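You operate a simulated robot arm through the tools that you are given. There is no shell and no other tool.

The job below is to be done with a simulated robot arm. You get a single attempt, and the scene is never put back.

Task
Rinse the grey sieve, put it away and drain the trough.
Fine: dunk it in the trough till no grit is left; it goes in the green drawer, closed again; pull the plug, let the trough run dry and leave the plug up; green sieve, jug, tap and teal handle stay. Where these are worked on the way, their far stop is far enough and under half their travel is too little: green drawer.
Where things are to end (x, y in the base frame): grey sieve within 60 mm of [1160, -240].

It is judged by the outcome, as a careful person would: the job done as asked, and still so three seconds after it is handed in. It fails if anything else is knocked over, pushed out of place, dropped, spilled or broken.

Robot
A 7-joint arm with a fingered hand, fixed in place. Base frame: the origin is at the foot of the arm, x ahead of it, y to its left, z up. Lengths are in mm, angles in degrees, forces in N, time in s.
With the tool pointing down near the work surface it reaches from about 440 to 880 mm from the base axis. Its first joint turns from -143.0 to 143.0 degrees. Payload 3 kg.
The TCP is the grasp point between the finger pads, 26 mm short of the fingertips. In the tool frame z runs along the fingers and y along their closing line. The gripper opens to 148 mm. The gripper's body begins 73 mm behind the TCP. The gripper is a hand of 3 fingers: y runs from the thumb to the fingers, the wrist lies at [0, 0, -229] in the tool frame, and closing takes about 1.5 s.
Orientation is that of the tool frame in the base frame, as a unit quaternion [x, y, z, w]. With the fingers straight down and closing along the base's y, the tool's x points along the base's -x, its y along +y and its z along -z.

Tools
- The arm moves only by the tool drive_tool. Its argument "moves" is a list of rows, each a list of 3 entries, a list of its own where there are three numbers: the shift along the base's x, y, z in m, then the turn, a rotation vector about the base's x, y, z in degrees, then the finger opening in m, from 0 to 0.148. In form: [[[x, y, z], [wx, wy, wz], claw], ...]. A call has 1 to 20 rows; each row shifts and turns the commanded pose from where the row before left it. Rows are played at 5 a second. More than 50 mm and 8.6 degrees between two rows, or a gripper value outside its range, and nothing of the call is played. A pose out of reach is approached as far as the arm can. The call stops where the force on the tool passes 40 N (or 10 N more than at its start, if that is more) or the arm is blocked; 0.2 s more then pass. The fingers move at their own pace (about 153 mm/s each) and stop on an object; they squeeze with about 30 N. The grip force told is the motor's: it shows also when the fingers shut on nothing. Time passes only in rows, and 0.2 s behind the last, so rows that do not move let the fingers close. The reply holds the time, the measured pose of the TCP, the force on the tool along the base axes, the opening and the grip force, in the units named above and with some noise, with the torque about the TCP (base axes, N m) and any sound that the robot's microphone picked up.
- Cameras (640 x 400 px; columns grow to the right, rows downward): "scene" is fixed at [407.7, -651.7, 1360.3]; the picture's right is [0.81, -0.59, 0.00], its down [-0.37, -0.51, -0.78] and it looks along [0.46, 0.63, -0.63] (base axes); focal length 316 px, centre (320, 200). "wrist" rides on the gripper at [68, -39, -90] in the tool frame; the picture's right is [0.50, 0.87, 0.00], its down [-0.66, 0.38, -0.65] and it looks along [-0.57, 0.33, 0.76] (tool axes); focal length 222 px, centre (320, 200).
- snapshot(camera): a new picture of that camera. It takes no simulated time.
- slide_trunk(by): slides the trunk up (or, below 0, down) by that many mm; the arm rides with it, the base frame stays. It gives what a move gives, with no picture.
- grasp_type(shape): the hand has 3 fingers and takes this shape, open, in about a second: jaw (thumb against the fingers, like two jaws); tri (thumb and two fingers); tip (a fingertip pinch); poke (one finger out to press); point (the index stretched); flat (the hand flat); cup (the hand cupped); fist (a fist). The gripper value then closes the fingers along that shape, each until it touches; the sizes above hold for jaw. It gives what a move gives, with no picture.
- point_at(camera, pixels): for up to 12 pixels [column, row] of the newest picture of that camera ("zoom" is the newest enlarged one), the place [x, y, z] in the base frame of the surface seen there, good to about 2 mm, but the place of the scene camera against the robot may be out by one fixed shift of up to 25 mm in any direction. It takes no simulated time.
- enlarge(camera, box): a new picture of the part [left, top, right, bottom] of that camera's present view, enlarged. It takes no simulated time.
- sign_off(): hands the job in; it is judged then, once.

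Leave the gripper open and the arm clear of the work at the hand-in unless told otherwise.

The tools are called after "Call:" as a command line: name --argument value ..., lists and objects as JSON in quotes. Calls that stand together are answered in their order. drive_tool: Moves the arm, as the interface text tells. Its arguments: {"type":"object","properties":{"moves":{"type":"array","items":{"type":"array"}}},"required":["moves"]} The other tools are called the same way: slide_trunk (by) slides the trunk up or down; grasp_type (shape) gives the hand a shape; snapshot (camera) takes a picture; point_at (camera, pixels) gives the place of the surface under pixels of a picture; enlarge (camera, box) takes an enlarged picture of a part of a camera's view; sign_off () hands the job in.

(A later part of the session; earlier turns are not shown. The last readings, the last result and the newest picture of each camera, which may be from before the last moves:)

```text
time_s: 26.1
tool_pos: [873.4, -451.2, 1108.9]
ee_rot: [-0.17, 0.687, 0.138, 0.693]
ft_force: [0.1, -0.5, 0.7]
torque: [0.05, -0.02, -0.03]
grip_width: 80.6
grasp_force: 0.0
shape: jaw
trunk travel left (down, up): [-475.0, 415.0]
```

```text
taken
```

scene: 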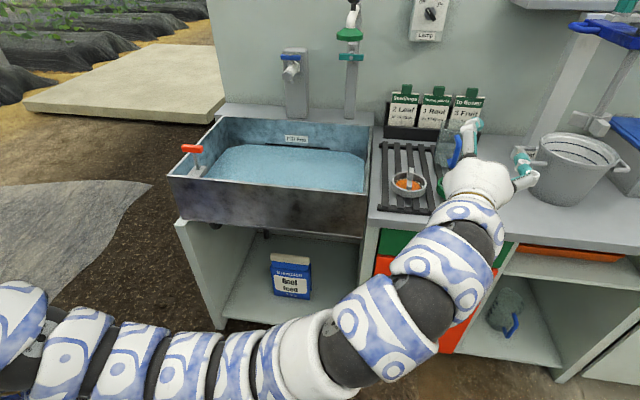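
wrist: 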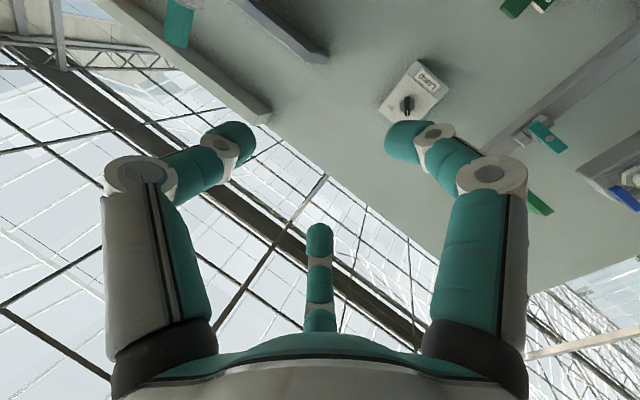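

The arm now bows toward the camera side. I'll measure how low it hangs before sliding the trunk down.

Call:
point_at --camera "scene" --pixels '[[300, 370], [330, 390], [400, 330], [150, 370], [60, 350], [20, 310], [445, 270], [470, 215], [200, 385], [375, 370], [520, 155], [470, 130]]'

```text
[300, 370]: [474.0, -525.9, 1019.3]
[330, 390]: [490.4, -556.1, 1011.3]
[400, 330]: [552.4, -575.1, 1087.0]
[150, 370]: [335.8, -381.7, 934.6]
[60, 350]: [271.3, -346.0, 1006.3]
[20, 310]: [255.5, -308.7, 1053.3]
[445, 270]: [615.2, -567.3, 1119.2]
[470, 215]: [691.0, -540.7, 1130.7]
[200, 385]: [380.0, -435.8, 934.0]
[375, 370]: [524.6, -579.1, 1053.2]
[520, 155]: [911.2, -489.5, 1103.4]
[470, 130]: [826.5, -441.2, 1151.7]
```

Lowest arm surface is ~930, so after a 403 mm slide it will still be above 500; the floor area there is clear. Slide down.

Call:
slide_trunk --by -403

Call:
snapshot --camera "scene"

Call:
snapshot --camera "wrist"

```text
refused: -403 is not a number from -400 to 400
```

```text
taken
```

scene: 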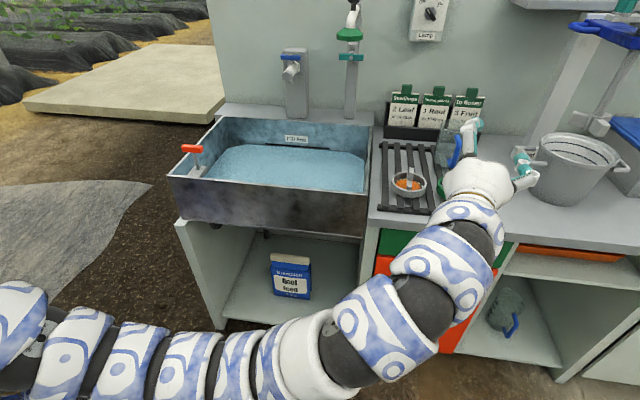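

```text
taken
```

wrist: 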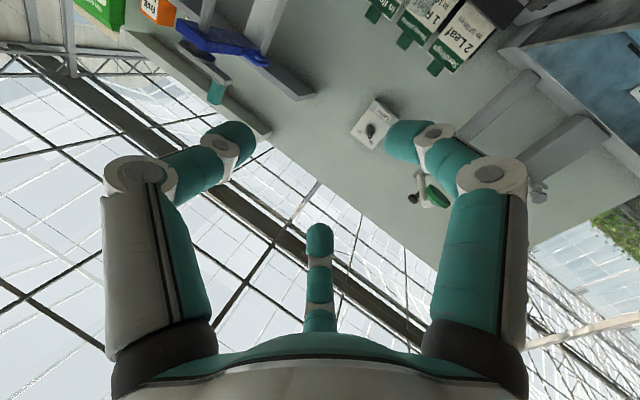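

The slide is limited to 400 mm per call, so I'll use -400.

Call:
slide_trunk --by -400

Call:
snapshot --camera "scene"

Call:
snapshot --camera "wrist"

```text
time_s: 29.9
tool_pos: [872.5, -451.5, 708.0]
ee_rot: [-0.168, 0.687, 0.137, 0.693]
ft_force: [-0.5, -0.3, 0.1]
torque: [0.0, 0.04, -0.02]
grip_width: 80.3
grasp_force: 0.1
shape: jaw
trunk travel left (down, up): [-75.0, 815.0]
```

```text
taken
```

scene: 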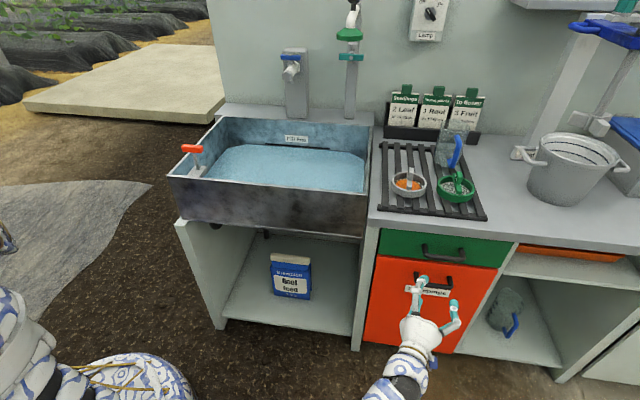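

```text
taken
```

wrist: 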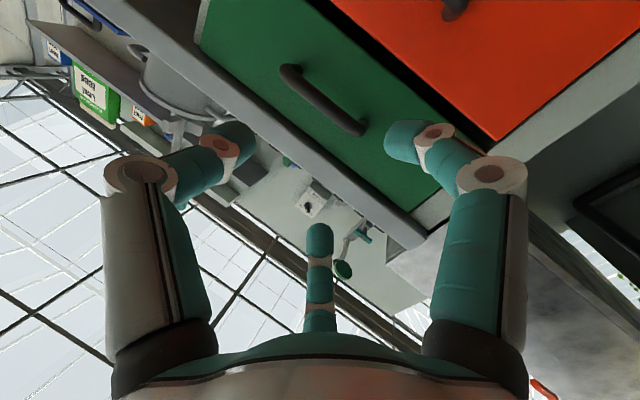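

Now the hand is horizontal at handle height. Computed axes show the thumb lies sideways, level with the bar; I'll roll 30° about the finger direction so one finger sits above and two below the bar, then look.

Call:
drive_tool --moves '[[[0, 0, 0], [6.8, 3.16, 0], 0.07], [[0, 0, 0], [6.8, 3.16, 0], 0.07], [[0, 0, 0], [6.8, 3.16, 0], 0.07], [[0, 0, 0], [6.8, 3.16, 0], 0.07], [[0, 0, 0], [0, 0, 0], 0.07]]'

Call:
snapshot --camera "wrist"

Call:
enlarge --camera "scene" --box '[350, 220, 530, 400]'

```text
time_s: 31.1
tool_pos: [873.1, -452.0, 708.2]
ee_rot: [0.016, 0.707, 0.313, 0.635]
ft_force: [-0.6, -0.4, 0.3]
torque: [0.02, -0.03, 0.0]
grip_width: 70.5
grasp_force: 0.0
shape: jaw
trunk travel left (down, up): [-75.0, 815.0]
```

```text
taken
```

wrist: 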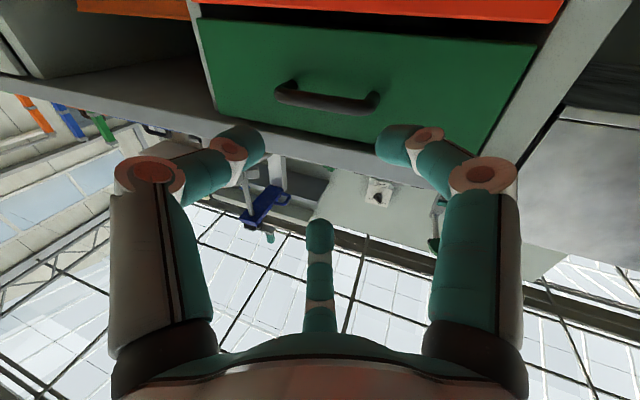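

```text
2.22 times, centred on (440, 310) of scene
```

zoom: 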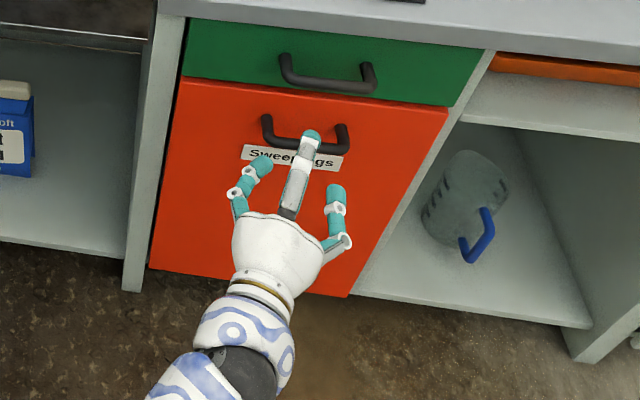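

One finger is now above (image bottom, since the camera is upside down below the hand) and two below. I'll re-measure the handle from here: bar at about (300,95) to (360,105).

Call:
enlarge --camera "wrist" --box '[260, 60, 400, 150]'

Call:
point_at --camera "wrist" --pixels '[[285, 92], [300, 98], [315, 101], [330, 103], [345, 106], [360, 107], [290, 84], [375, 97], [330, 80], [330, 130], [325, 98], [325, 106]]'

```text
4.44 times, centred on (330, 105) of wrist
```

zoom: 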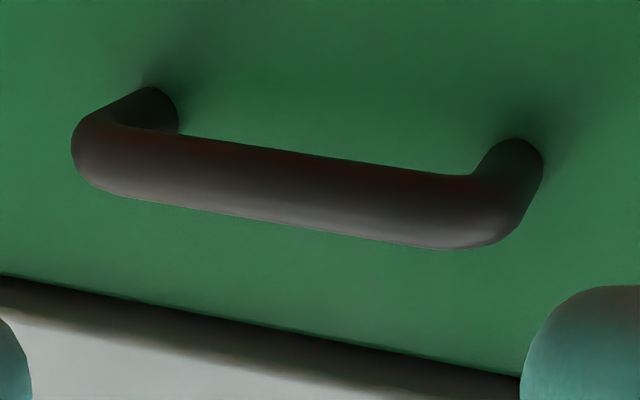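

```text
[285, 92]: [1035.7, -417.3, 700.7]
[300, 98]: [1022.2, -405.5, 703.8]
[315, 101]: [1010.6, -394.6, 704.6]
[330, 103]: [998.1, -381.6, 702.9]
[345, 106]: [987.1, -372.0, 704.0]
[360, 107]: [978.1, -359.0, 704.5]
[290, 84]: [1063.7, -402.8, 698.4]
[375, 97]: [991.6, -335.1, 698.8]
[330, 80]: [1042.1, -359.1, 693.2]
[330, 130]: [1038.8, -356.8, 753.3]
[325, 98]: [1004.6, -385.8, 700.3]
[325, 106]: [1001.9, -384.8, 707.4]
```

The bar centre is confirmed near (1010,-388,705). I'll approach to 50 mm short of it and look.

Call:
drive_tool --moves '[[[0.0299, 0.014, -0.002], [0, 0, 0], 0.07], [[0.0299, 0.014, -0.002], [0, 0, 0], 0.07], [[0.0299, 0.014, -0.002], [0, 0, 0], 0.07], [[0, 0, 0], [0, 0, 0], 0.07]]'

Call:
snapshot --camera "wrist"

Call:
enlarge --camera "scene" --box '[360, 200, 520, 340]'

```text
time_s: 32.1
tool_pos: [963.5, -406.9, 703.4]
ee_rot: [0.015, 0.707, 0.314, 0.634]
ft_force: [-0.4, 0.5, 0.0]
torque: [-0.01, -0.04, 0.0]
grip_width: 70.3
grasp_force: 0.0
shape: jaw
trunk travel left (down, up): [-75.0, 815.0]
```

```text
taken
```

wrist: 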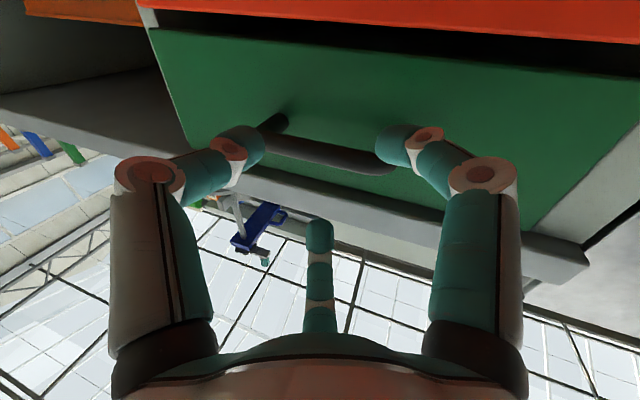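

```text
2.86 times, centred on (440, 270) of scene
```

zoom: 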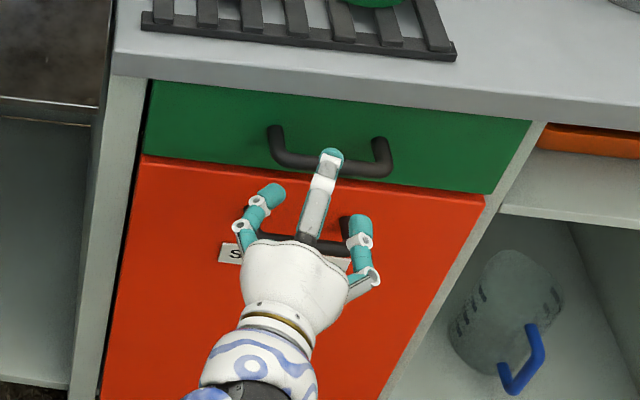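

The bar lies between the upper finger and the two lower ones. I'll move on the last ~48 mm, a few mm lower for clearance under the bar, in small steps.

Call:
drive_tool --moves '[[[0.0145, 0.0067, -0.003], [0, 0, 0], 0.07], [[0.0145, 0.0067, -0.002], [0, 0, 0], 0.07], [[0.0145, 0.0067, 0], [0, 0, 0], 0.07], [[0, 0, 0], [0, 0, 0], 0.07]]'

Call:
snapshot --camera "wrist"

Call:
enlarge --camera "scene" --box '[380, 210, 500, 310]'

```text
time_s: 33.1
tool_pos: [1007.0, -389.6, 697.8]
ee_rot: [0.015, 0.707, 0.312, 0.635]
ft_force: [0.1, 0.2, 0.5]
torque: [0.01, -0.02, -0.01]
grip_width: 70.5
grasp_force: 0.1
shape: jaw
trunk travel left (down, up): [-75.0, 815.0]
```

```text
taken
```

wrist: 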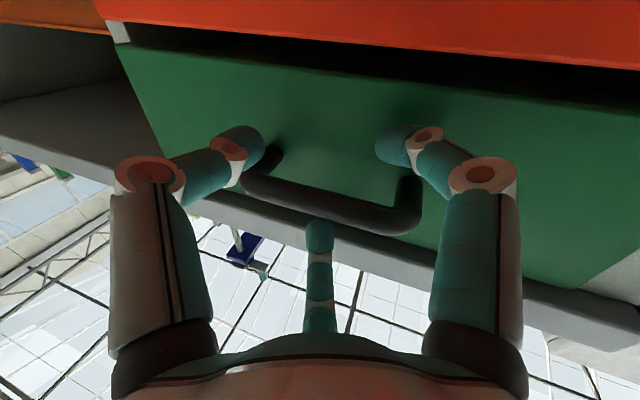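

```text
4.00 times, centred on (440, 260) of scene
```

zoom: 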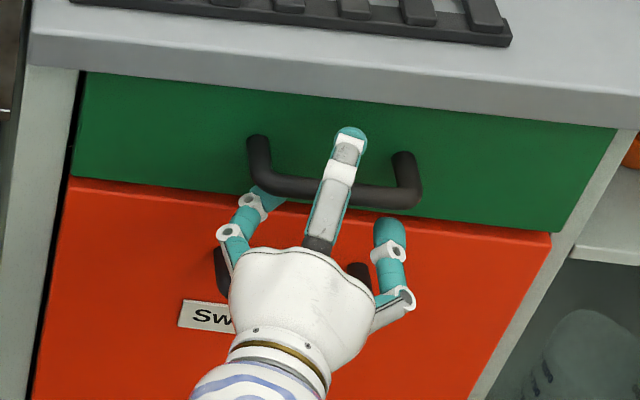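

The bar is enclosed: upper finger over it, two under. I'll rise 6 mm to centre the bar and close.

Call:
drive_tool --moves '[[[0, 0, 0.006], [0, 0, 0], 0.05], [[0, 0, 0], [0, 0, 0], 0.03], [[0, 0, 0], [0, 0, 0], 0.01], [[0, 0, 0], [0, 0, 0], 0.01], [[0, 0, 0], [0, 0, 0], 0.01], [[0, 0, 0], [0, 0, 0], 0.01], [[0, 0, 0], [0, 0, 0], 0.01], [[0, 0, 0], [0, 0, 0], 0.01]]'

Call:
snapshot --camera "wrist"

Call:
enlarge --camera "scene" --box '[380, 210, 500, 310]'

```text
time_s: 34.9
tool_pos: [1006.8, -390.2, 701.1]
ee_rot: [0.015, 0.707, 0.313, 0.634]
ft_force: [-0.1, -4.1, -8.4]
torque: [0.08, 0.22, -0.07]
grip_width: 11.2
grasp_force: 0.0
shape: jaw
trunk travel left (down, up): [-75.0, 815.0]
```

```text
taken
```

wrist: 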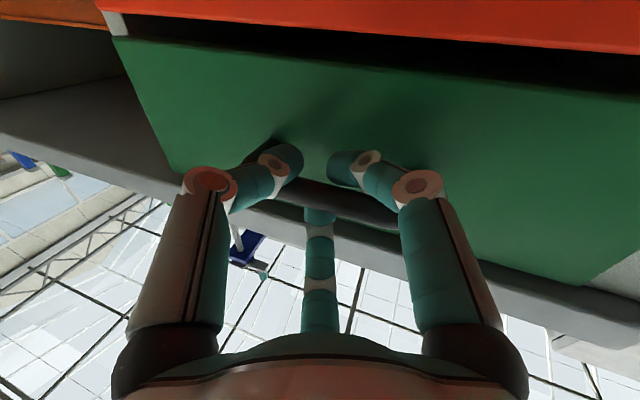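

```text
4.00 times, centred on (440, 260) of scene
```

zoom: 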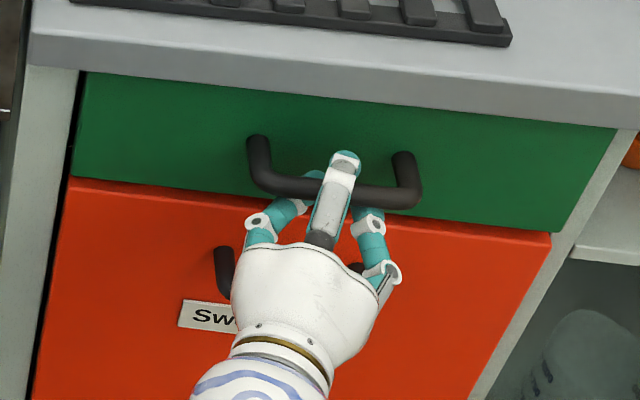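

The fingers wrap the bar (grip width ~11 mm). I'll squeeze, then pull gently along the drawer's outward direction (-0.707,-0.707), 15 mm per step.

Call:
drive_tool --moves '[[[0, 0, 0], [0, 0, 0], 0.0], [[0, 0, 0], [0, 0, 0], 0.0], [[-0.0106, -0.0106, 0], [0, 0, 0], 0.0], [[-0.0106, -0.0106, 0], [0, 0, 0], 0.0], [[-0.0106, -0.0106, 0], [0, 0, 0], 0.0], [[-0.0106, -0.0106, 0], [0, 0, 0], 0.0], [[0, 0, 0], [0, 0, 0], 0.0]]'

Call:
snapshot --camera "wrist"

Call:
enlarge --camera "scene" --box '[360, 200, 520, 330]'

```text
time_s: 36.5
tool_pos: [963.9, -432.5, 701.7]
ee_rot: [0.015, 0.708, 0.312, 0.634]
ft_force: [1.0, -1.8, -16.7]
torque: [0.22, 0.24, -0.03]
grip_width: 7.2
grasp_force: 29.9
shape: jaw
trunk travel left (down, up): [-75.0, 815.0]
```

```text
taken
```

wrist: 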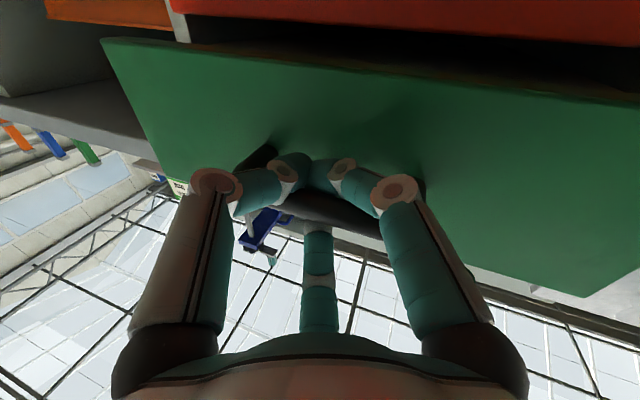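

```text
3.08 times, centred on (440, 265) of scene
```

zoom: 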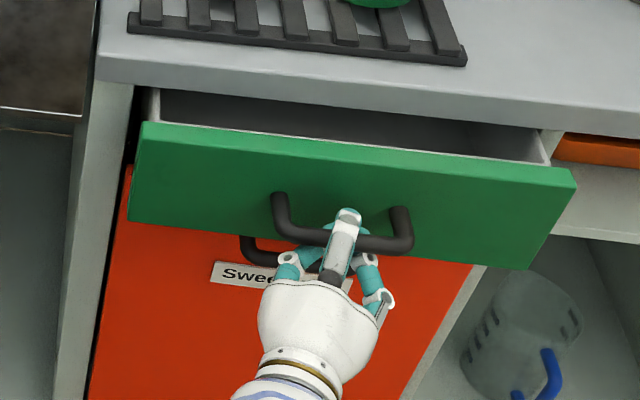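

The green drawer slides out smoothly (60 mm so far). I'll keep pulling, 150 mm more.

Call:
drive_tool --moves '[[[-0.0106, -0.0106, 0.001], [0, 0, 0], 0.0], [[-0.0106, -0.0106, 0.001], [0, 0, 0], 0.0], [[-0.0106, -0.0106, 0.001], [0, 0, 0], 0.0], [[-0.0106, -0.0106, 0], [0, 0, 0], 0.0], [[-0.0106, -0.0106, 0], [0, 0, 0], 0.0], [[-0.0106, -0.0106, 0], [0, 0, 0], 0.0], [[-0.0106, -0.0106, 0], [0, 0, 0], 0.0], [[-0.0106, -0.0106, 0], [0, 0, 0], 0.0], [[-0.0106, -0.0106, 0], [0, 0, 0], 0.0], [[-0.0106, -0.0106, 0], [0, 0, 0], 0.0], [[0, 0, 0], [0, 0, 0], 0.0]]'

Call:
snapshot --camera "scene"

```text
time_s: 38.6
tool_pos: [867.3, -530.1, 700.7]
ee_rot: [0.017, 0.709, 0.312, 0.632]
ft_force: [0.3, -0.4, -16.0]
torque: [0.19, 0.2, -0.03]
grip_width: 6.9
grasp_force: 29.6
shape: jaw
trunk travel left (down, up): [-75.0, 815.0]
stopped in row 10: the force on the tool passed its limit at 40 N (the readings are from after the stop); the commanded pose is now the measured one
```

```text
taken
```

scene: 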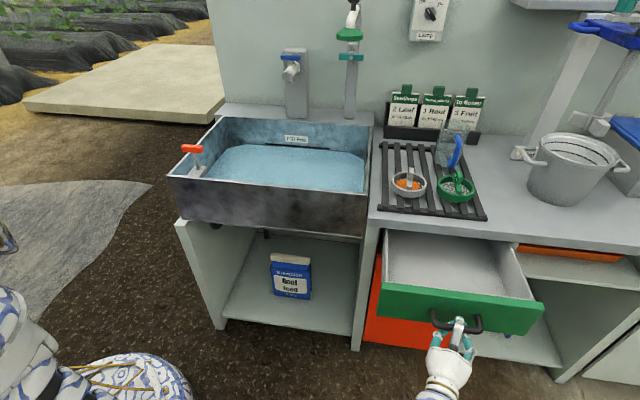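

The drawer reached its far stop at about 197 mm of travel and is visibly open and empty. I'll release the handle and back off along the finger direction.

Call:
drive_tool --moves '[[[0, 0, 0], [0, 0, 0], 0.03], [[0, 0, 0], [0, 0, 0], 0.07], [[0, 0, 0], [0, 0, 0], 0.08], [[0, 0, -0.004], [0, 0, 0], 0.08], [[0, 0, 0], [0, 0, 0], 0.08], [[-0.018, -0.0085, 0], [0, 0, 0], 0.08], [[-0.027, -0.0127, 0], [0, 0, 0], 0.08], [[-0.027, -0.0127, 0], [0, 0, 0], 0.08], [[-0.027, -0.0127, 0], [0, 0, 0], 0.08], [[0, 0, 0], [0, 0, 0], 0.08]]'

Call:
snapshot --camera "scene"

Call:
snapshot --camera "wrist"

```text
time_s: 40.8
tool_pos: [768.2, -575.9, 701.3]
ee_rot: [0.015, 0.708, 0.312, 0.634]
ft_force: [0.1, 0.7, -0.4]
torque: [0.01, -0.01, 0.03]
grip_width: 79.8
grasp_force: 0.1
shape: jaw
trunk travel left (down, up): [-75.0, 815.0]
```

```text
taken
```

scene: 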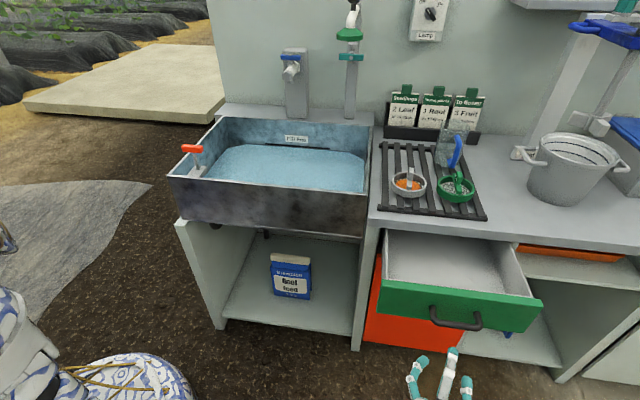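

```text
taken
```

wrist: 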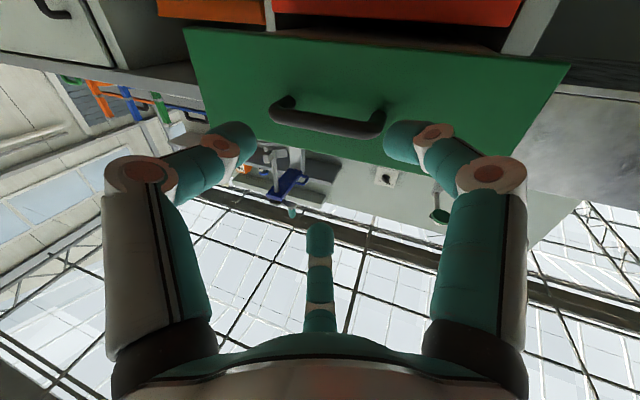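

Released cleanly; the drawer stays open. With the view clear, I'll measure the drawer interior and the sieve again in the scene picture, also to find the scene camera's fixed shift.

Call:
enlarge --camera "scene" --box '[384, 160, 432, 205]'

Call:
point_at --camera "zoom" --pixels '[[350, 75], [345, 90], [335, 110], [330, 130], [345, 150], [340, 170], [335, 200], [330, 240], [180, 190], [478, 200], [330, 290], [290, 108]]'

Call:
point_at --camera "scene" --pixels '[[440, 260], [480, 270], [420, 250], [460, 285], [390, 240], [390, 280], [535, 300], [510, 265], [450, 298], [400, 290], [500, 305], [440, 245]]'

```text
8.89 times, centred on (408, 182) of scene
```

zoom: 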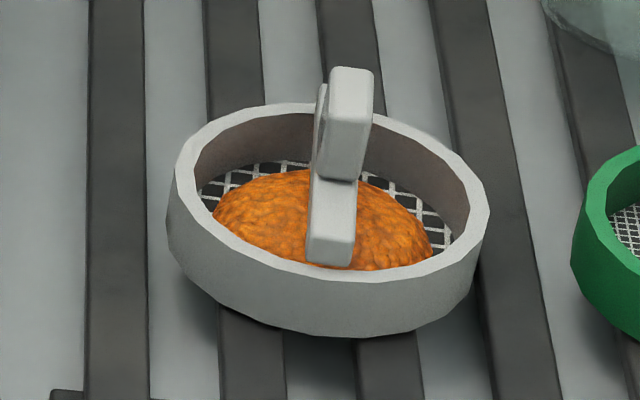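

```text
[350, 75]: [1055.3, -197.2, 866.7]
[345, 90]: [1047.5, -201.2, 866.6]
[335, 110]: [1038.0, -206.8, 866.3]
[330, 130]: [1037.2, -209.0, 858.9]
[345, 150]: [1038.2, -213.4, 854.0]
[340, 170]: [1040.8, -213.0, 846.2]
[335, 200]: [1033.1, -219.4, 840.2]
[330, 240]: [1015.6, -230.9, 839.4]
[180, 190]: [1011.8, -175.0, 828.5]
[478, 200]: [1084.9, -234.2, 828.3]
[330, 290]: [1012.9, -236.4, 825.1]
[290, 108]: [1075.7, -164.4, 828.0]
```

```text
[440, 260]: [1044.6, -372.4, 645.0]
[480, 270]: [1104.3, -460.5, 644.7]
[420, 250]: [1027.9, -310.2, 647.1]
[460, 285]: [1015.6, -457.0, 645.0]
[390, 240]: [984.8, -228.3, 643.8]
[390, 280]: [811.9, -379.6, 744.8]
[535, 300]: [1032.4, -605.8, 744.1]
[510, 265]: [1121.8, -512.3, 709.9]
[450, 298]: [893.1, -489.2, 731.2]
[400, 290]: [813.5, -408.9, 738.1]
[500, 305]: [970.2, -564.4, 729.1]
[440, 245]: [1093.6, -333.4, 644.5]
```

Comparing with the wrist camera, the scene camera reads about 17 mm low in z and ~5 mm high in x. So the drawer floor is z≈662, water z≈748. The front of the drawer is 45 mm+ from the hand, so I'll slide the trunk up 300 mm.

Call:
slide_trunk --by 300

Call:
drive_tool --moves '[[[0.014, 0.0257, 0.006], [-6.325, 3.415, 3.847], 0.08], [[0.014, 0.0257, 0.006], [-6.325, 3.415, 3.847], 0.08], [[0.014, 0.0257, 0.006], [-6.325, 3.415, 3.847], 0.08], [[0.014, 0.0257, 0.006], [-6.325, 3.415, 3.847], 0.08], [[0.014, 0.0257, 0.006], [-6.325, 3.415, 3.847], 0.08], [[0.014, 0.0257, 0.006], [-6.325, 3.415, 3.847], 0.08], [[0.014, 0.0257, 0.006], [-6.325, 3.415, 3.847], 0.08], [[0.014, 0.0257, 0.006], [-6.325, 3.415, 3.847], 0.08], [[0, 0, 0], [0, 0, 0], 0.08]]'

Call:
snapshot --camera "scene"

Call:
snapshot --camera "wrist"

```text
time_s: 43.8
tool_pos: [767.5, -576.8, 1001.0]
ee_rot: [0.017, 0.708, 0.311, 0.634]
ft_force: [0.2, -0.1, -0.2]
torque: [0.02, 0.0, 0.02]
grip_width: 79.8
grasp_force: 0.0
shape: jaw
trunk travel left (down, up): [-375.0, 515.0]
```

```text
time_s: 45.8
tool_pos: [861.3, -403.3, 1041.2]
ee_rot: [-0.305, 0.864, 0.162, 0.366]
ft_force: [0.6, -1.0, 0.5]
torque: [0.0, 0.02, -0.03]
grip_width: 79.7
grasp_force: 0.1
shape: jaw
out of reach, approached as far as the arm can: row 7, 8
trunk travel left (down, up): [-375.0, 515.0]
```

```text
taken
```

scene: 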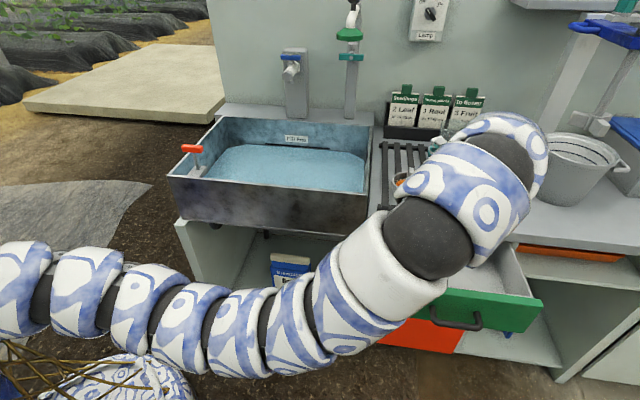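

```text
taken
```

wrist: 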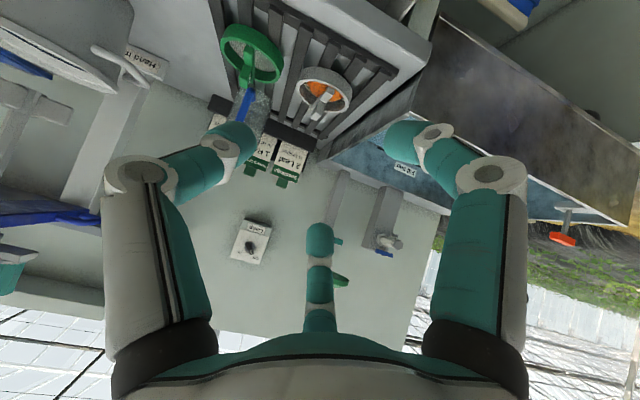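

The turn stopped at 47° tilt (target 38°), close enough to carry on. I'll move to a stand-off 120 mm back from the sieve's grip along the finger direction, then try to finish the rotation there where the arm is more extended.

Call:
drive_tool --moves '[[[0.023, 0.028, -0.0172], [0, 0, 0], 0.08], [[0.023, 0.028, -0.0172], [0, 0, 0], 0.08], [[0.023, 0.028, -0.0172], [0, 0, 0], 0.08], [[0.023, 0.028, -0.0172], [0, 0, 0], 0.08], [[0.023, 0.028, -0.0172], [0, 0, 0], 0.08], [[0, 0, 0], [0, 0, 0], 0.08]]'

Call:
drive_tool --moves '[[[0, 0, 0], [-4.25, 2.25, 2.45], 0.08], [[0, 0, 0], [-4.25, 2.25, 2.45], 0.08], [[0, 0, 0], [0, 0, 0], 0.08]]'

Call:
snapshot --camera "wrist"

Call:
snapshot --camera "scene"

```text
time_s: 47.2
tool_pos: [977.0, -264.3, 954.8]
ee_rot: [-0.304, 0.865, 0.16, 0.367]
ft_force: [0.0, -0.9, 0.7]
torque: [-0.02, 0.0, 0.03]
grip_width: 79.8
grasp_force: 0.0
shape: jaw
trunk travel left (down, up): [-375.0, 515.0]
```

```text
time_s: 48.0
tool_pos: [976.1, -264.3, 957.1]
ee_rot: [-0.361, 0.874, 0.124, 0.301]
ft_force: [-0.6, 0.2, -0.2]
torque: [-0.03, 0.01, 0.04]
grip_width: 79.8
grasp_force: 0.1
shape: jaw
trunk travel left (down, up): [-375.0, 515.0]
```

```text
taken
```

wrist: 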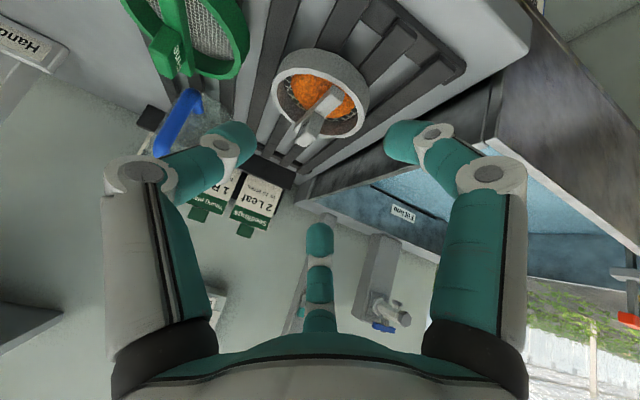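

```text
taken
```

scene: 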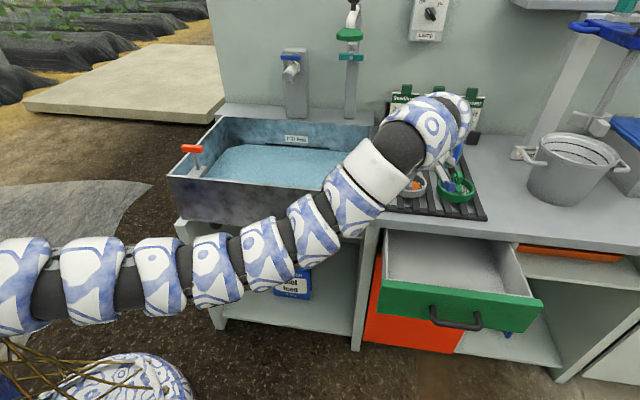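

The orientation is now right (38° tilt, closing exactly across the bar). I'll re-measure the sieve's grip block (around (320,110)) and the jug's blue handle (185,110) from here.

Call:
enlarge --camera "wrist" --box '[265, 40, 385, 160]'

Call:
point_at --camera "wrist" --pixels '[[185, 105], [175, 135], [165, 155], [240, 100], [310, 130], [328, 92], [315, 118], [325, 100], [300, 140], [340, 95], [330, 115], [303, 125]]'

```text
3.33 times, centred on (325, 100) of wrist
```

zoom: 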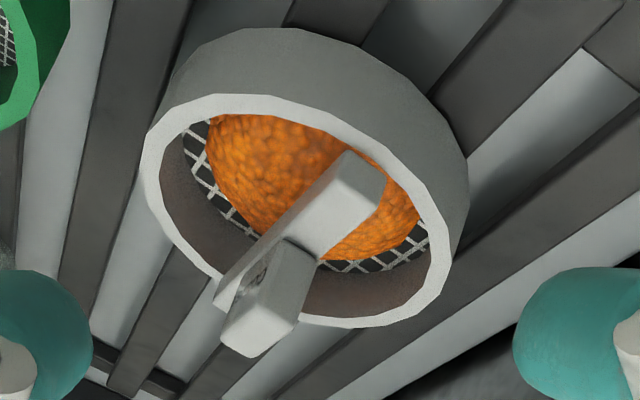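

```text
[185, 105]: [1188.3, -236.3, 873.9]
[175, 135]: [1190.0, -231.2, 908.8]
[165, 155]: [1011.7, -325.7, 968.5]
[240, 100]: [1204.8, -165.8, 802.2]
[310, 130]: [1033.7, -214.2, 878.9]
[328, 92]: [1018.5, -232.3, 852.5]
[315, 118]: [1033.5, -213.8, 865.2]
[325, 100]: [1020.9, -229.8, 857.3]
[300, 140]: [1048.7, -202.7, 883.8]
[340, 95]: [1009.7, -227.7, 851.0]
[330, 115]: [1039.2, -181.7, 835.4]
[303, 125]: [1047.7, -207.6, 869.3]
```

Call:
point_at --camera "zoom" --pixels '[[232, 335], [262, 350], [250, 318], [285, 318], [262, 270], [248, 300], [290, 262], [308, 262], [288, 245], [350, 158], [375, 185], [320, 240]]'

Call:
point_at --camera "zoom" --pixels '[[225, 290], [235, 275], [150, 160], [440, 290], [385, 320], [225, 100], [420, 200], [160, 210], [300, 120], [350, 250], [215, 280], [280, 300]]'

```text
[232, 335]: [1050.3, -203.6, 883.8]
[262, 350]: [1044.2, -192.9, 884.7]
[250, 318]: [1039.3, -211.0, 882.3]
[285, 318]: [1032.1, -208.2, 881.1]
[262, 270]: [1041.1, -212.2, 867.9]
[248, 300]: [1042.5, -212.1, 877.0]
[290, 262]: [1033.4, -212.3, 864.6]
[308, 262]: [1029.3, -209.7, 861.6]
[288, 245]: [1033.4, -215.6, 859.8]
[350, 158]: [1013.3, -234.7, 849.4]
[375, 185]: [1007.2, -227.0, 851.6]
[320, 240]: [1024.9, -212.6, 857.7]
```

```text
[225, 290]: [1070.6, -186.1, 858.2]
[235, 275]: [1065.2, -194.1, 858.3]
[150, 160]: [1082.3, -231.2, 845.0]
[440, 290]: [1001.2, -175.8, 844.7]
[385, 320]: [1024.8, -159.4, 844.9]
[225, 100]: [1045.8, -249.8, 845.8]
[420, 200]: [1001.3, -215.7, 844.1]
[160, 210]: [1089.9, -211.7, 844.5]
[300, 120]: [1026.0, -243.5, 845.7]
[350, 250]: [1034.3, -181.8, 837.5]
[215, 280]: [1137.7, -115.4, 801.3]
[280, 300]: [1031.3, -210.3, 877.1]
```

Fit: grip block centre about (1042.5,-203.6), 13.5 mm wide, its bar turned ~5.5° from my closing axis. I'll yaw -5.5°, narrow the fingers to 50 mm so they fit inside the ring, and go to 90 mm stand-off on the line to the block.

Call:
drive_tool --moves '[[[0.0118, 0.0127, -0.0056], [0, 0, -2.75], 0.05], [[0.0118, 0.0127, -0.0056], [0, 0, -2.75], 0.05], [[0, 0, 0], [0, 0, 0], 0.05], [[0, 0, 0], [0, 0, 0], 0.05]]'

Call:
snapshot --camera "wrist"

```text
time_s: 49.0
tool_pos: [999.8, -239.0, 945.1]
ee_rot: [-0.317, 0.891, 0.108, 0.307]
ft_force: [-0.9, -0.1, -0.4]
torque: [0.01, 0.01, -0.02]
grip_width: 50.3
grasp_force: 0.1
shape: jaw
trunk travel left (down, up): [-375.0, 515.0]
```

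```text
taken
```

wrist: 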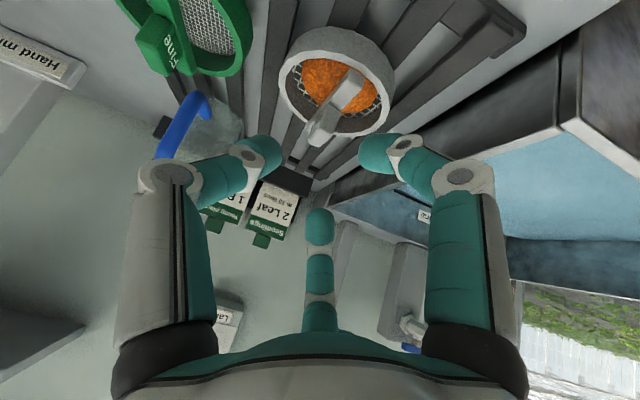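

Lined up. I'll advance 50 mm of the 90 mm along the finger direction and look.

Call:
drive_tool --moves '[[[0.0119, 0.0098, -0.0197], [0, 0, 0], 0.05], [[0.0119, 0.0098, -0.0197], [0, 0, 0], 0.05], [[0, 0, 0], [0, 0, 0], 0.05]]'

Call:
snapshot --camera "wrist"

Call:
enlarge --camera "scene" --box '[370, 90, 520, 220]'

```text
time_s: 49.8
tool_pos: [1022.9, -220.2, 906.2]
ee_rot: [-0.318, 0.891, 0.109, 0.306]
ft_force: [-0.4, 0.2, 0.2]
torque: [0.0, 0.01, -0.01]
grip_width: 50.5
grasp_force: 0.1
shape: jaw
trunk travel left (down, up): [-375.0, 515.0]
```

```text
taken
```

wrist: 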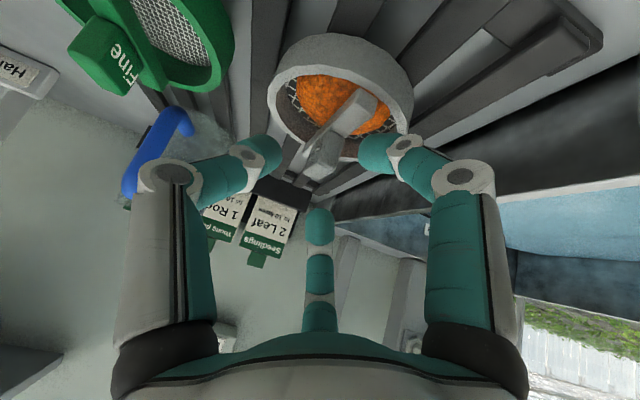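

```text
3.08 times, centred on (445, 155) of scene
```

zoom: 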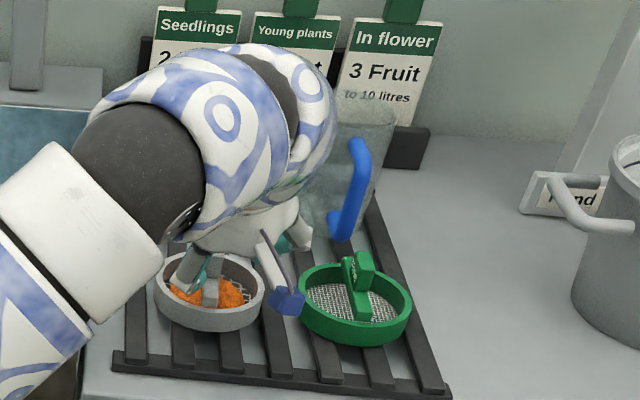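

The block sits centrally between thumb (left) and fingers (right); the small camera box on the hand stays well clear of the green sieve. Final 40 mm in small steps.

Call:
drive_tool --moves '[[[0.0063, 0.0053, -0.0105], [0, 0, 0], 0.05], [[0.0063, 0.0053, -0.0105], [0, 0, 0], 0.05], [[0.0063, 0.0053, -0.0105], [0, 0, 0], 0.05], [[0, 0, 0], [0, 0, 0], 0.05]]'

Call:
snapshot --camera "wrist"

Call:
enlarge --camera "scene" --box '[380, 140, 480, 220]'

```text
time_s: 50.8
tool_pos: [1044.5, -202.9, 875.5]
ee_rot: [-0.319, 0.89, 0.109, 0.308]
ft_force: [-1.2, -0.9, 9.3]
torque: [0.03, 0.15, 0.04]
grip_width: 48.8
grasp_force: 0.1
shape: jaw
trunk travel left (down, up): [-375.0, 515.0]
```

```text
taken
```

wrist: 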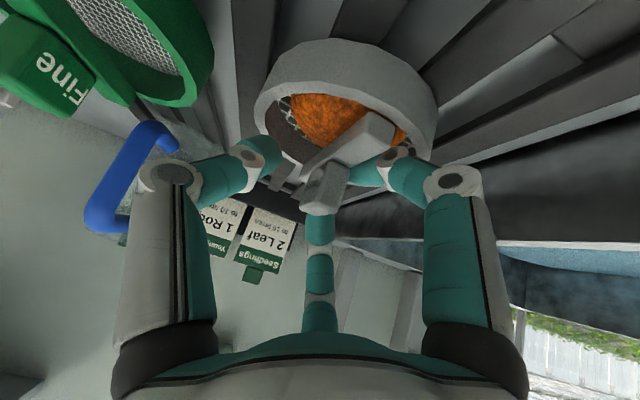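

```text
5.00 times, centred on (430, 180) of scene
```

zoom: 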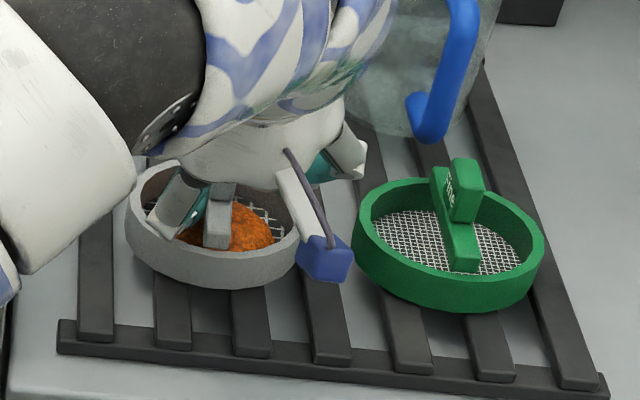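

A light upward contact of 9 N shows: one finger is touching the rim or bar. I'll back off 5 mm upward and close the fingers on the block.

Call:
drive_tool --moves '[[[-0.001, -0.001, 0.005], [0, 0, 0], 0.05], [[0, 0, 0], [0, 0, 0], 0.035], [[0, 0, 0], [0, 0, 0], 0.025], [[0, 0, 0], [0, 0, 0], 0.015], [[0, 0, 0], [0, 0, 0], 0.01], [[0, 0, 0], [0, 0, 0], 0.01]]'

Call:
snapshot --camera "wrist"

Call:
enlarge --camera "scene" --box '[380, 140, 480, 220]'

```text
time_s: 52.2
tool_pos: [1041.5, -205.1, 880.6]
ee_rot: [-0.318, 0.891, 0.11, 0.306]
ft_force: [-0.2, -0.3, -0.4]
torque: [-0.01, 0.01, 0.01]
grip_width: 13.1
grasp_force: 29.9
shape: jaw
trunk travel left (down, up): [-375.0, 515.0]
```

```text
taken
```

wrist: 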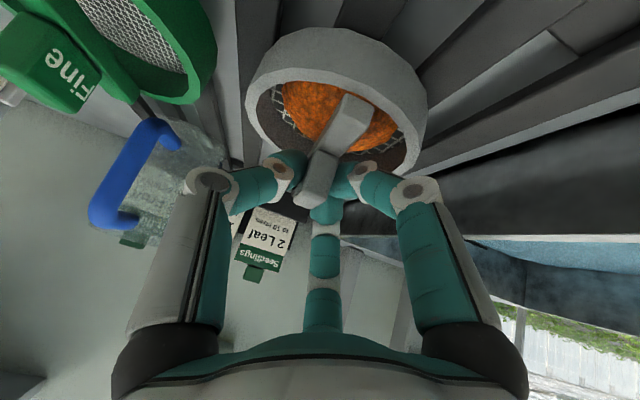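

```text
5.00 times, centred on (430, 180) of scene
```

zoom: 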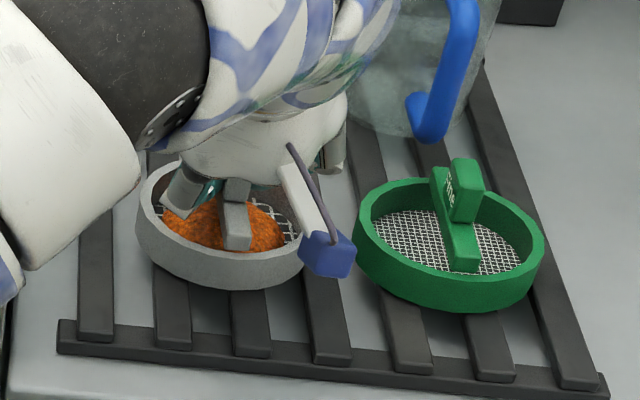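

Grip holds the block (13 mm, 30 N). I'll lift slowly 30 mm and check that the sieve comes up level.

Call:
drive_tool --moves '[[[0, 0, 0], [0, 0, 0], 0.0], [[0, 0, 0.006], [0, 0, 0], 0.0], [[0, 0, 0.008], [0, 0, 0], 0.0], [[0, 0, 0.008], [0, 0, 0], 0.0], [[0, 0, 0.008], [0, 0, 0], 0.0], [[0, 0, 0], [0, 0, 0], 0.0]]'

Call:
snapshot --camera "wrist"

Call:
enlarge --camera "scene" --box '[380, 130, 480, 210]'

```text
time_s: 53.6
tool_pos: [1040.4, -204.4, 909.1]
ee_rot: [-0.318, 0.89, 0.11, 0.307]
ft_force: [1.4, -1.1, -0.6]
torque: [0.0, 0.0, 0.03]
grip_width: 13.3
grasp_force: 29.8
shape: jaw
trunk travel left (down, up): [-375.0, 515.0]
```

```text
taken
```

wrist: 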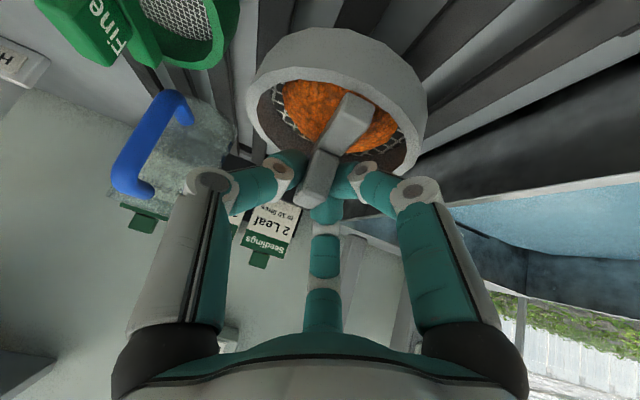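

```text
5.00 times, centred on (430, 170) of scene
```

zoom: 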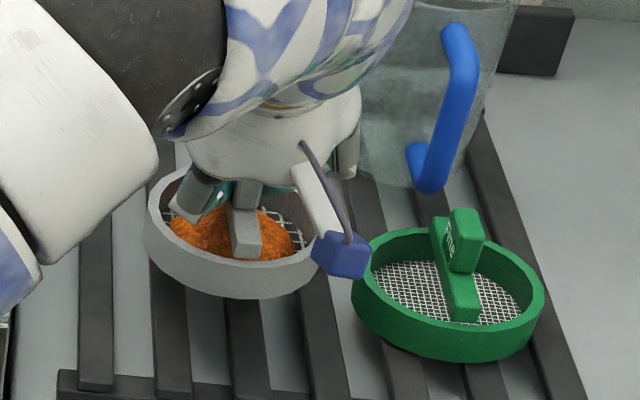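

Lifted with the hand. I'll check the ring is level by measuring rim points in the wrist view.

Call:
enlarge --camera "wrist" --box '[240, 20, 440, 200]'

Call:
point_at --camera "wrist" --pixels '[[251, 110], [258, 90], [285, 73], [330, 70], [370, 80], [405, 110], [420, 140], [410, 170], [258, 130], [268, 145]]'

```text
2.22 times, centred on (340, 110) of wrist
```

zoom: 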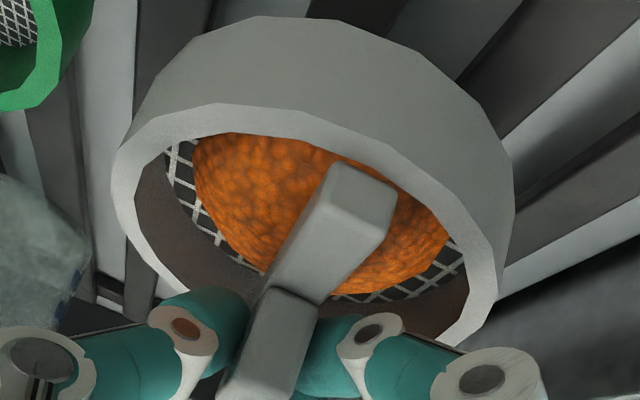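

```text
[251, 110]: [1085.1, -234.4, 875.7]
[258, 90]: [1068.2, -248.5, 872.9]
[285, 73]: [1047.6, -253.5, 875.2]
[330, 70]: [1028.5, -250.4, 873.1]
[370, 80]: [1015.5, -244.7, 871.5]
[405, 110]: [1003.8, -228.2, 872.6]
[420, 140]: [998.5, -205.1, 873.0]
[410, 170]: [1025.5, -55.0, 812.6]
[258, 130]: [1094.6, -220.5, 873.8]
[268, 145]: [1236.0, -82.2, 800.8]
```

Rim points all read z≈873±2, so the sieve is level with its grit. Now I'll raise everything with the trunk by 150 mm (straight up, nothing overhead here), giving clearance over the trough rim.

Call:
slide_trunk --by 150

Call:
snapshot --camera "scene"

Call:
snapshot --camera "wrist"

```text
time_s: 55.3
tool_pos: [1041.9, -205.5, 1059.4]
ee_rot: [-0.318, 0.89, 0.11, 0.306]
ft_force: [0.1, 0.6, -1.1]
torque: [-0.02, 0.01, 0.03]
grip_width: 13.3
grasp_force: 29.7
shape: jaw
trunk travel left (down, up): [-525.0, 365.0]
```

```text
taken
```

scene: 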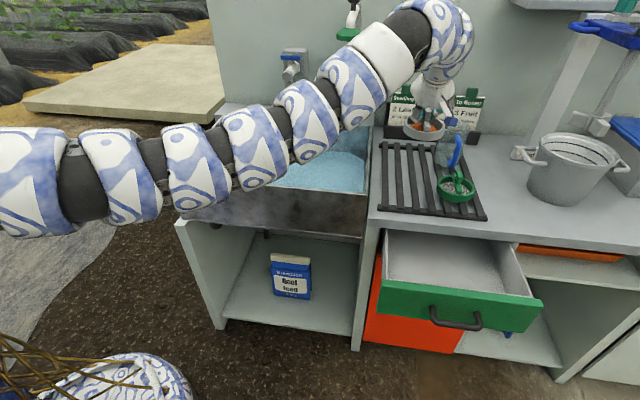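

```text
taken
```

wrist: 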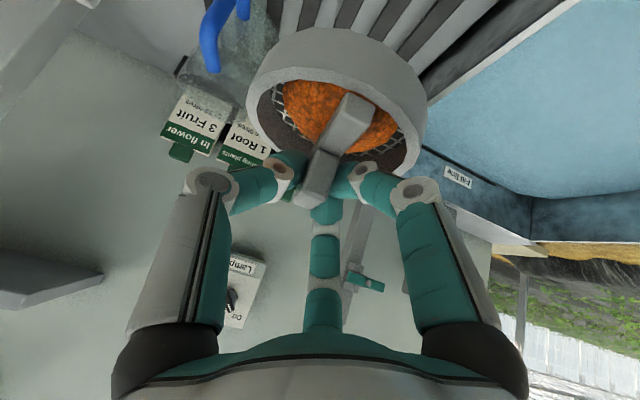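

Holding well. Before swinging toward the trough I'll measure the shower rose and the teal handle (scene around (349,33), (352,57)) and the tap's front end to stay clear.

Call:
enlarge --camera "scene" --box '[270, 0, 390, 120]'

Call:
point_at --camera "scene" --pixels '[[341, 34], [349, 40], [349, 30], [360, 34], [352, 57], [345, 57], [351, 12], [285, 70], [290, 73], [286, 58], [303, 56], [352, 100]]'

```text
3.33 times, centred on (330, 60) of scene
```

zoom: 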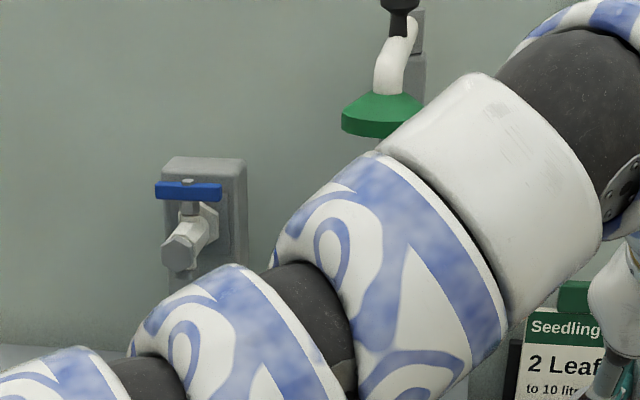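

```text
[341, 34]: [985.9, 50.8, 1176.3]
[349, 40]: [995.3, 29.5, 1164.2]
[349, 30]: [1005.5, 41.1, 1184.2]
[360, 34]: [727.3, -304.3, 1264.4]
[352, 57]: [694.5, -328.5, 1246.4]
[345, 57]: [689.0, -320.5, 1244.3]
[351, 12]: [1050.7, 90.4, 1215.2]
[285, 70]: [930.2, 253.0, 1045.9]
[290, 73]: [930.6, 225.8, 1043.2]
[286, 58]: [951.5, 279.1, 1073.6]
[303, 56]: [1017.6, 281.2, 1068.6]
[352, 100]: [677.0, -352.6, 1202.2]
```

The rose bottom is at about z=1181 near (1005,38), and the tap nozzle near (930,240,1060). I'll first retract radially toward the robot (keeping the sieve level), away from the rose, down to z≈1000.

Call:
drive_tool --moves '[[[-0.0252, 0.0049, -0.008], [0, 0, 0], 0.0], [[-0.0252, 0.0049, -0.008], [0, 0, 0], 0.0], [[-0.0252, 0.0049, -0.008], [0, 0, 0], 0.0], [[-0.0252, 0.0049, -0.008], [0, 0, 0], 0.0], [[0, 0, 0], [0, 0, 0], 0.0]]'

Call:
snapshot --camera "scene"

```text
time_s: 56.5
tool_pos: [940.1, -185.6, 1026.8]
ee_rot: [-0.318, 0.89, 0.111, 0.307]
ft_force: [-0.5, 0.5, -0.9]
torque: [0.0, 0.01, 0.0]
grip_width: 13.3
grasp_force: 30.0
shape: jaw
trunk travel left (down, up): [-525.0, 365.0]
```

```text
taken
```

scene: 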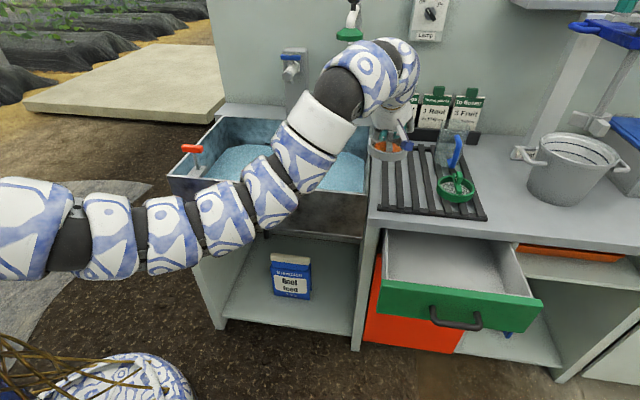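

Retraction works. Continue another ~85 mm inward.

Call:
drive_tool --moves '[[[-0.0216, 0.0043, -0.006], [0, 0, 0], 0.0], [[-0.0216, 0.0043, -0.006], [0, 0, 0], 0.0], [[-0.0216, 0.0043, -0.006], [0, 0, 0], 0.0], [[-0.0216, 0.0043, -0.006], [0, 0, 0], 0.0], [[0, 0, 0], [0, 0, 0], 0.0]]'

Call:
snapshot --camera "scene"

Call:
point_at --camera "scene" --pixels '[[240, 215], [270, 190], [300, 160], [200, 225], [150, 240], [100, 245], [325, 125], [60, 240], [30, 225], [275, 225]]'

```text
time_s: 57.7
tool_pos: [853.7, -167.2, 1004.0]
ee_rot: [-0.318, 0.891, 0.109, 0.306]
ft_force: [0.5, -0.6, -1.4]
torque: [0.03, 0.04, 0.01]
grip_width: 13.1
grasp_force: 30.0
shape: jaw
trunk travel left (down, up): [-525.0, 365.0]
```

```text
taken
```

scene: 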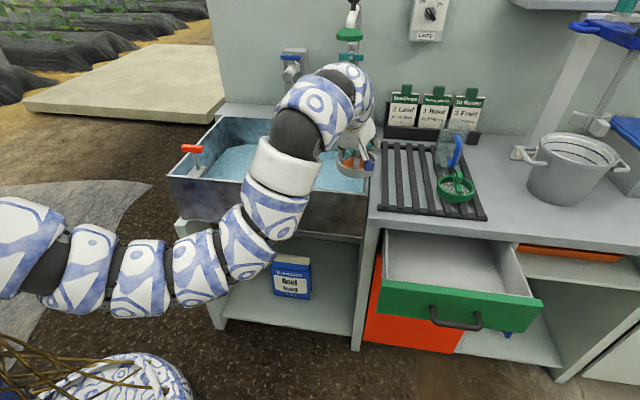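

```text
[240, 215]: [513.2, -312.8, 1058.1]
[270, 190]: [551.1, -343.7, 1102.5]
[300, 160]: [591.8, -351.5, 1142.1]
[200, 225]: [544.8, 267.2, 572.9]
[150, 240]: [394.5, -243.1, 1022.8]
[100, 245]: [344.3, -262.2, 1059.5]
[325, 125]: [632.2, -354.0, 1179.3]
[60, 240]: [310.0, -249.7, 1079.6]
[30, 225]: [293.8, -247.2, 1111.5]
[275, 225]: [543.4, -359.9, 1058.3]
```

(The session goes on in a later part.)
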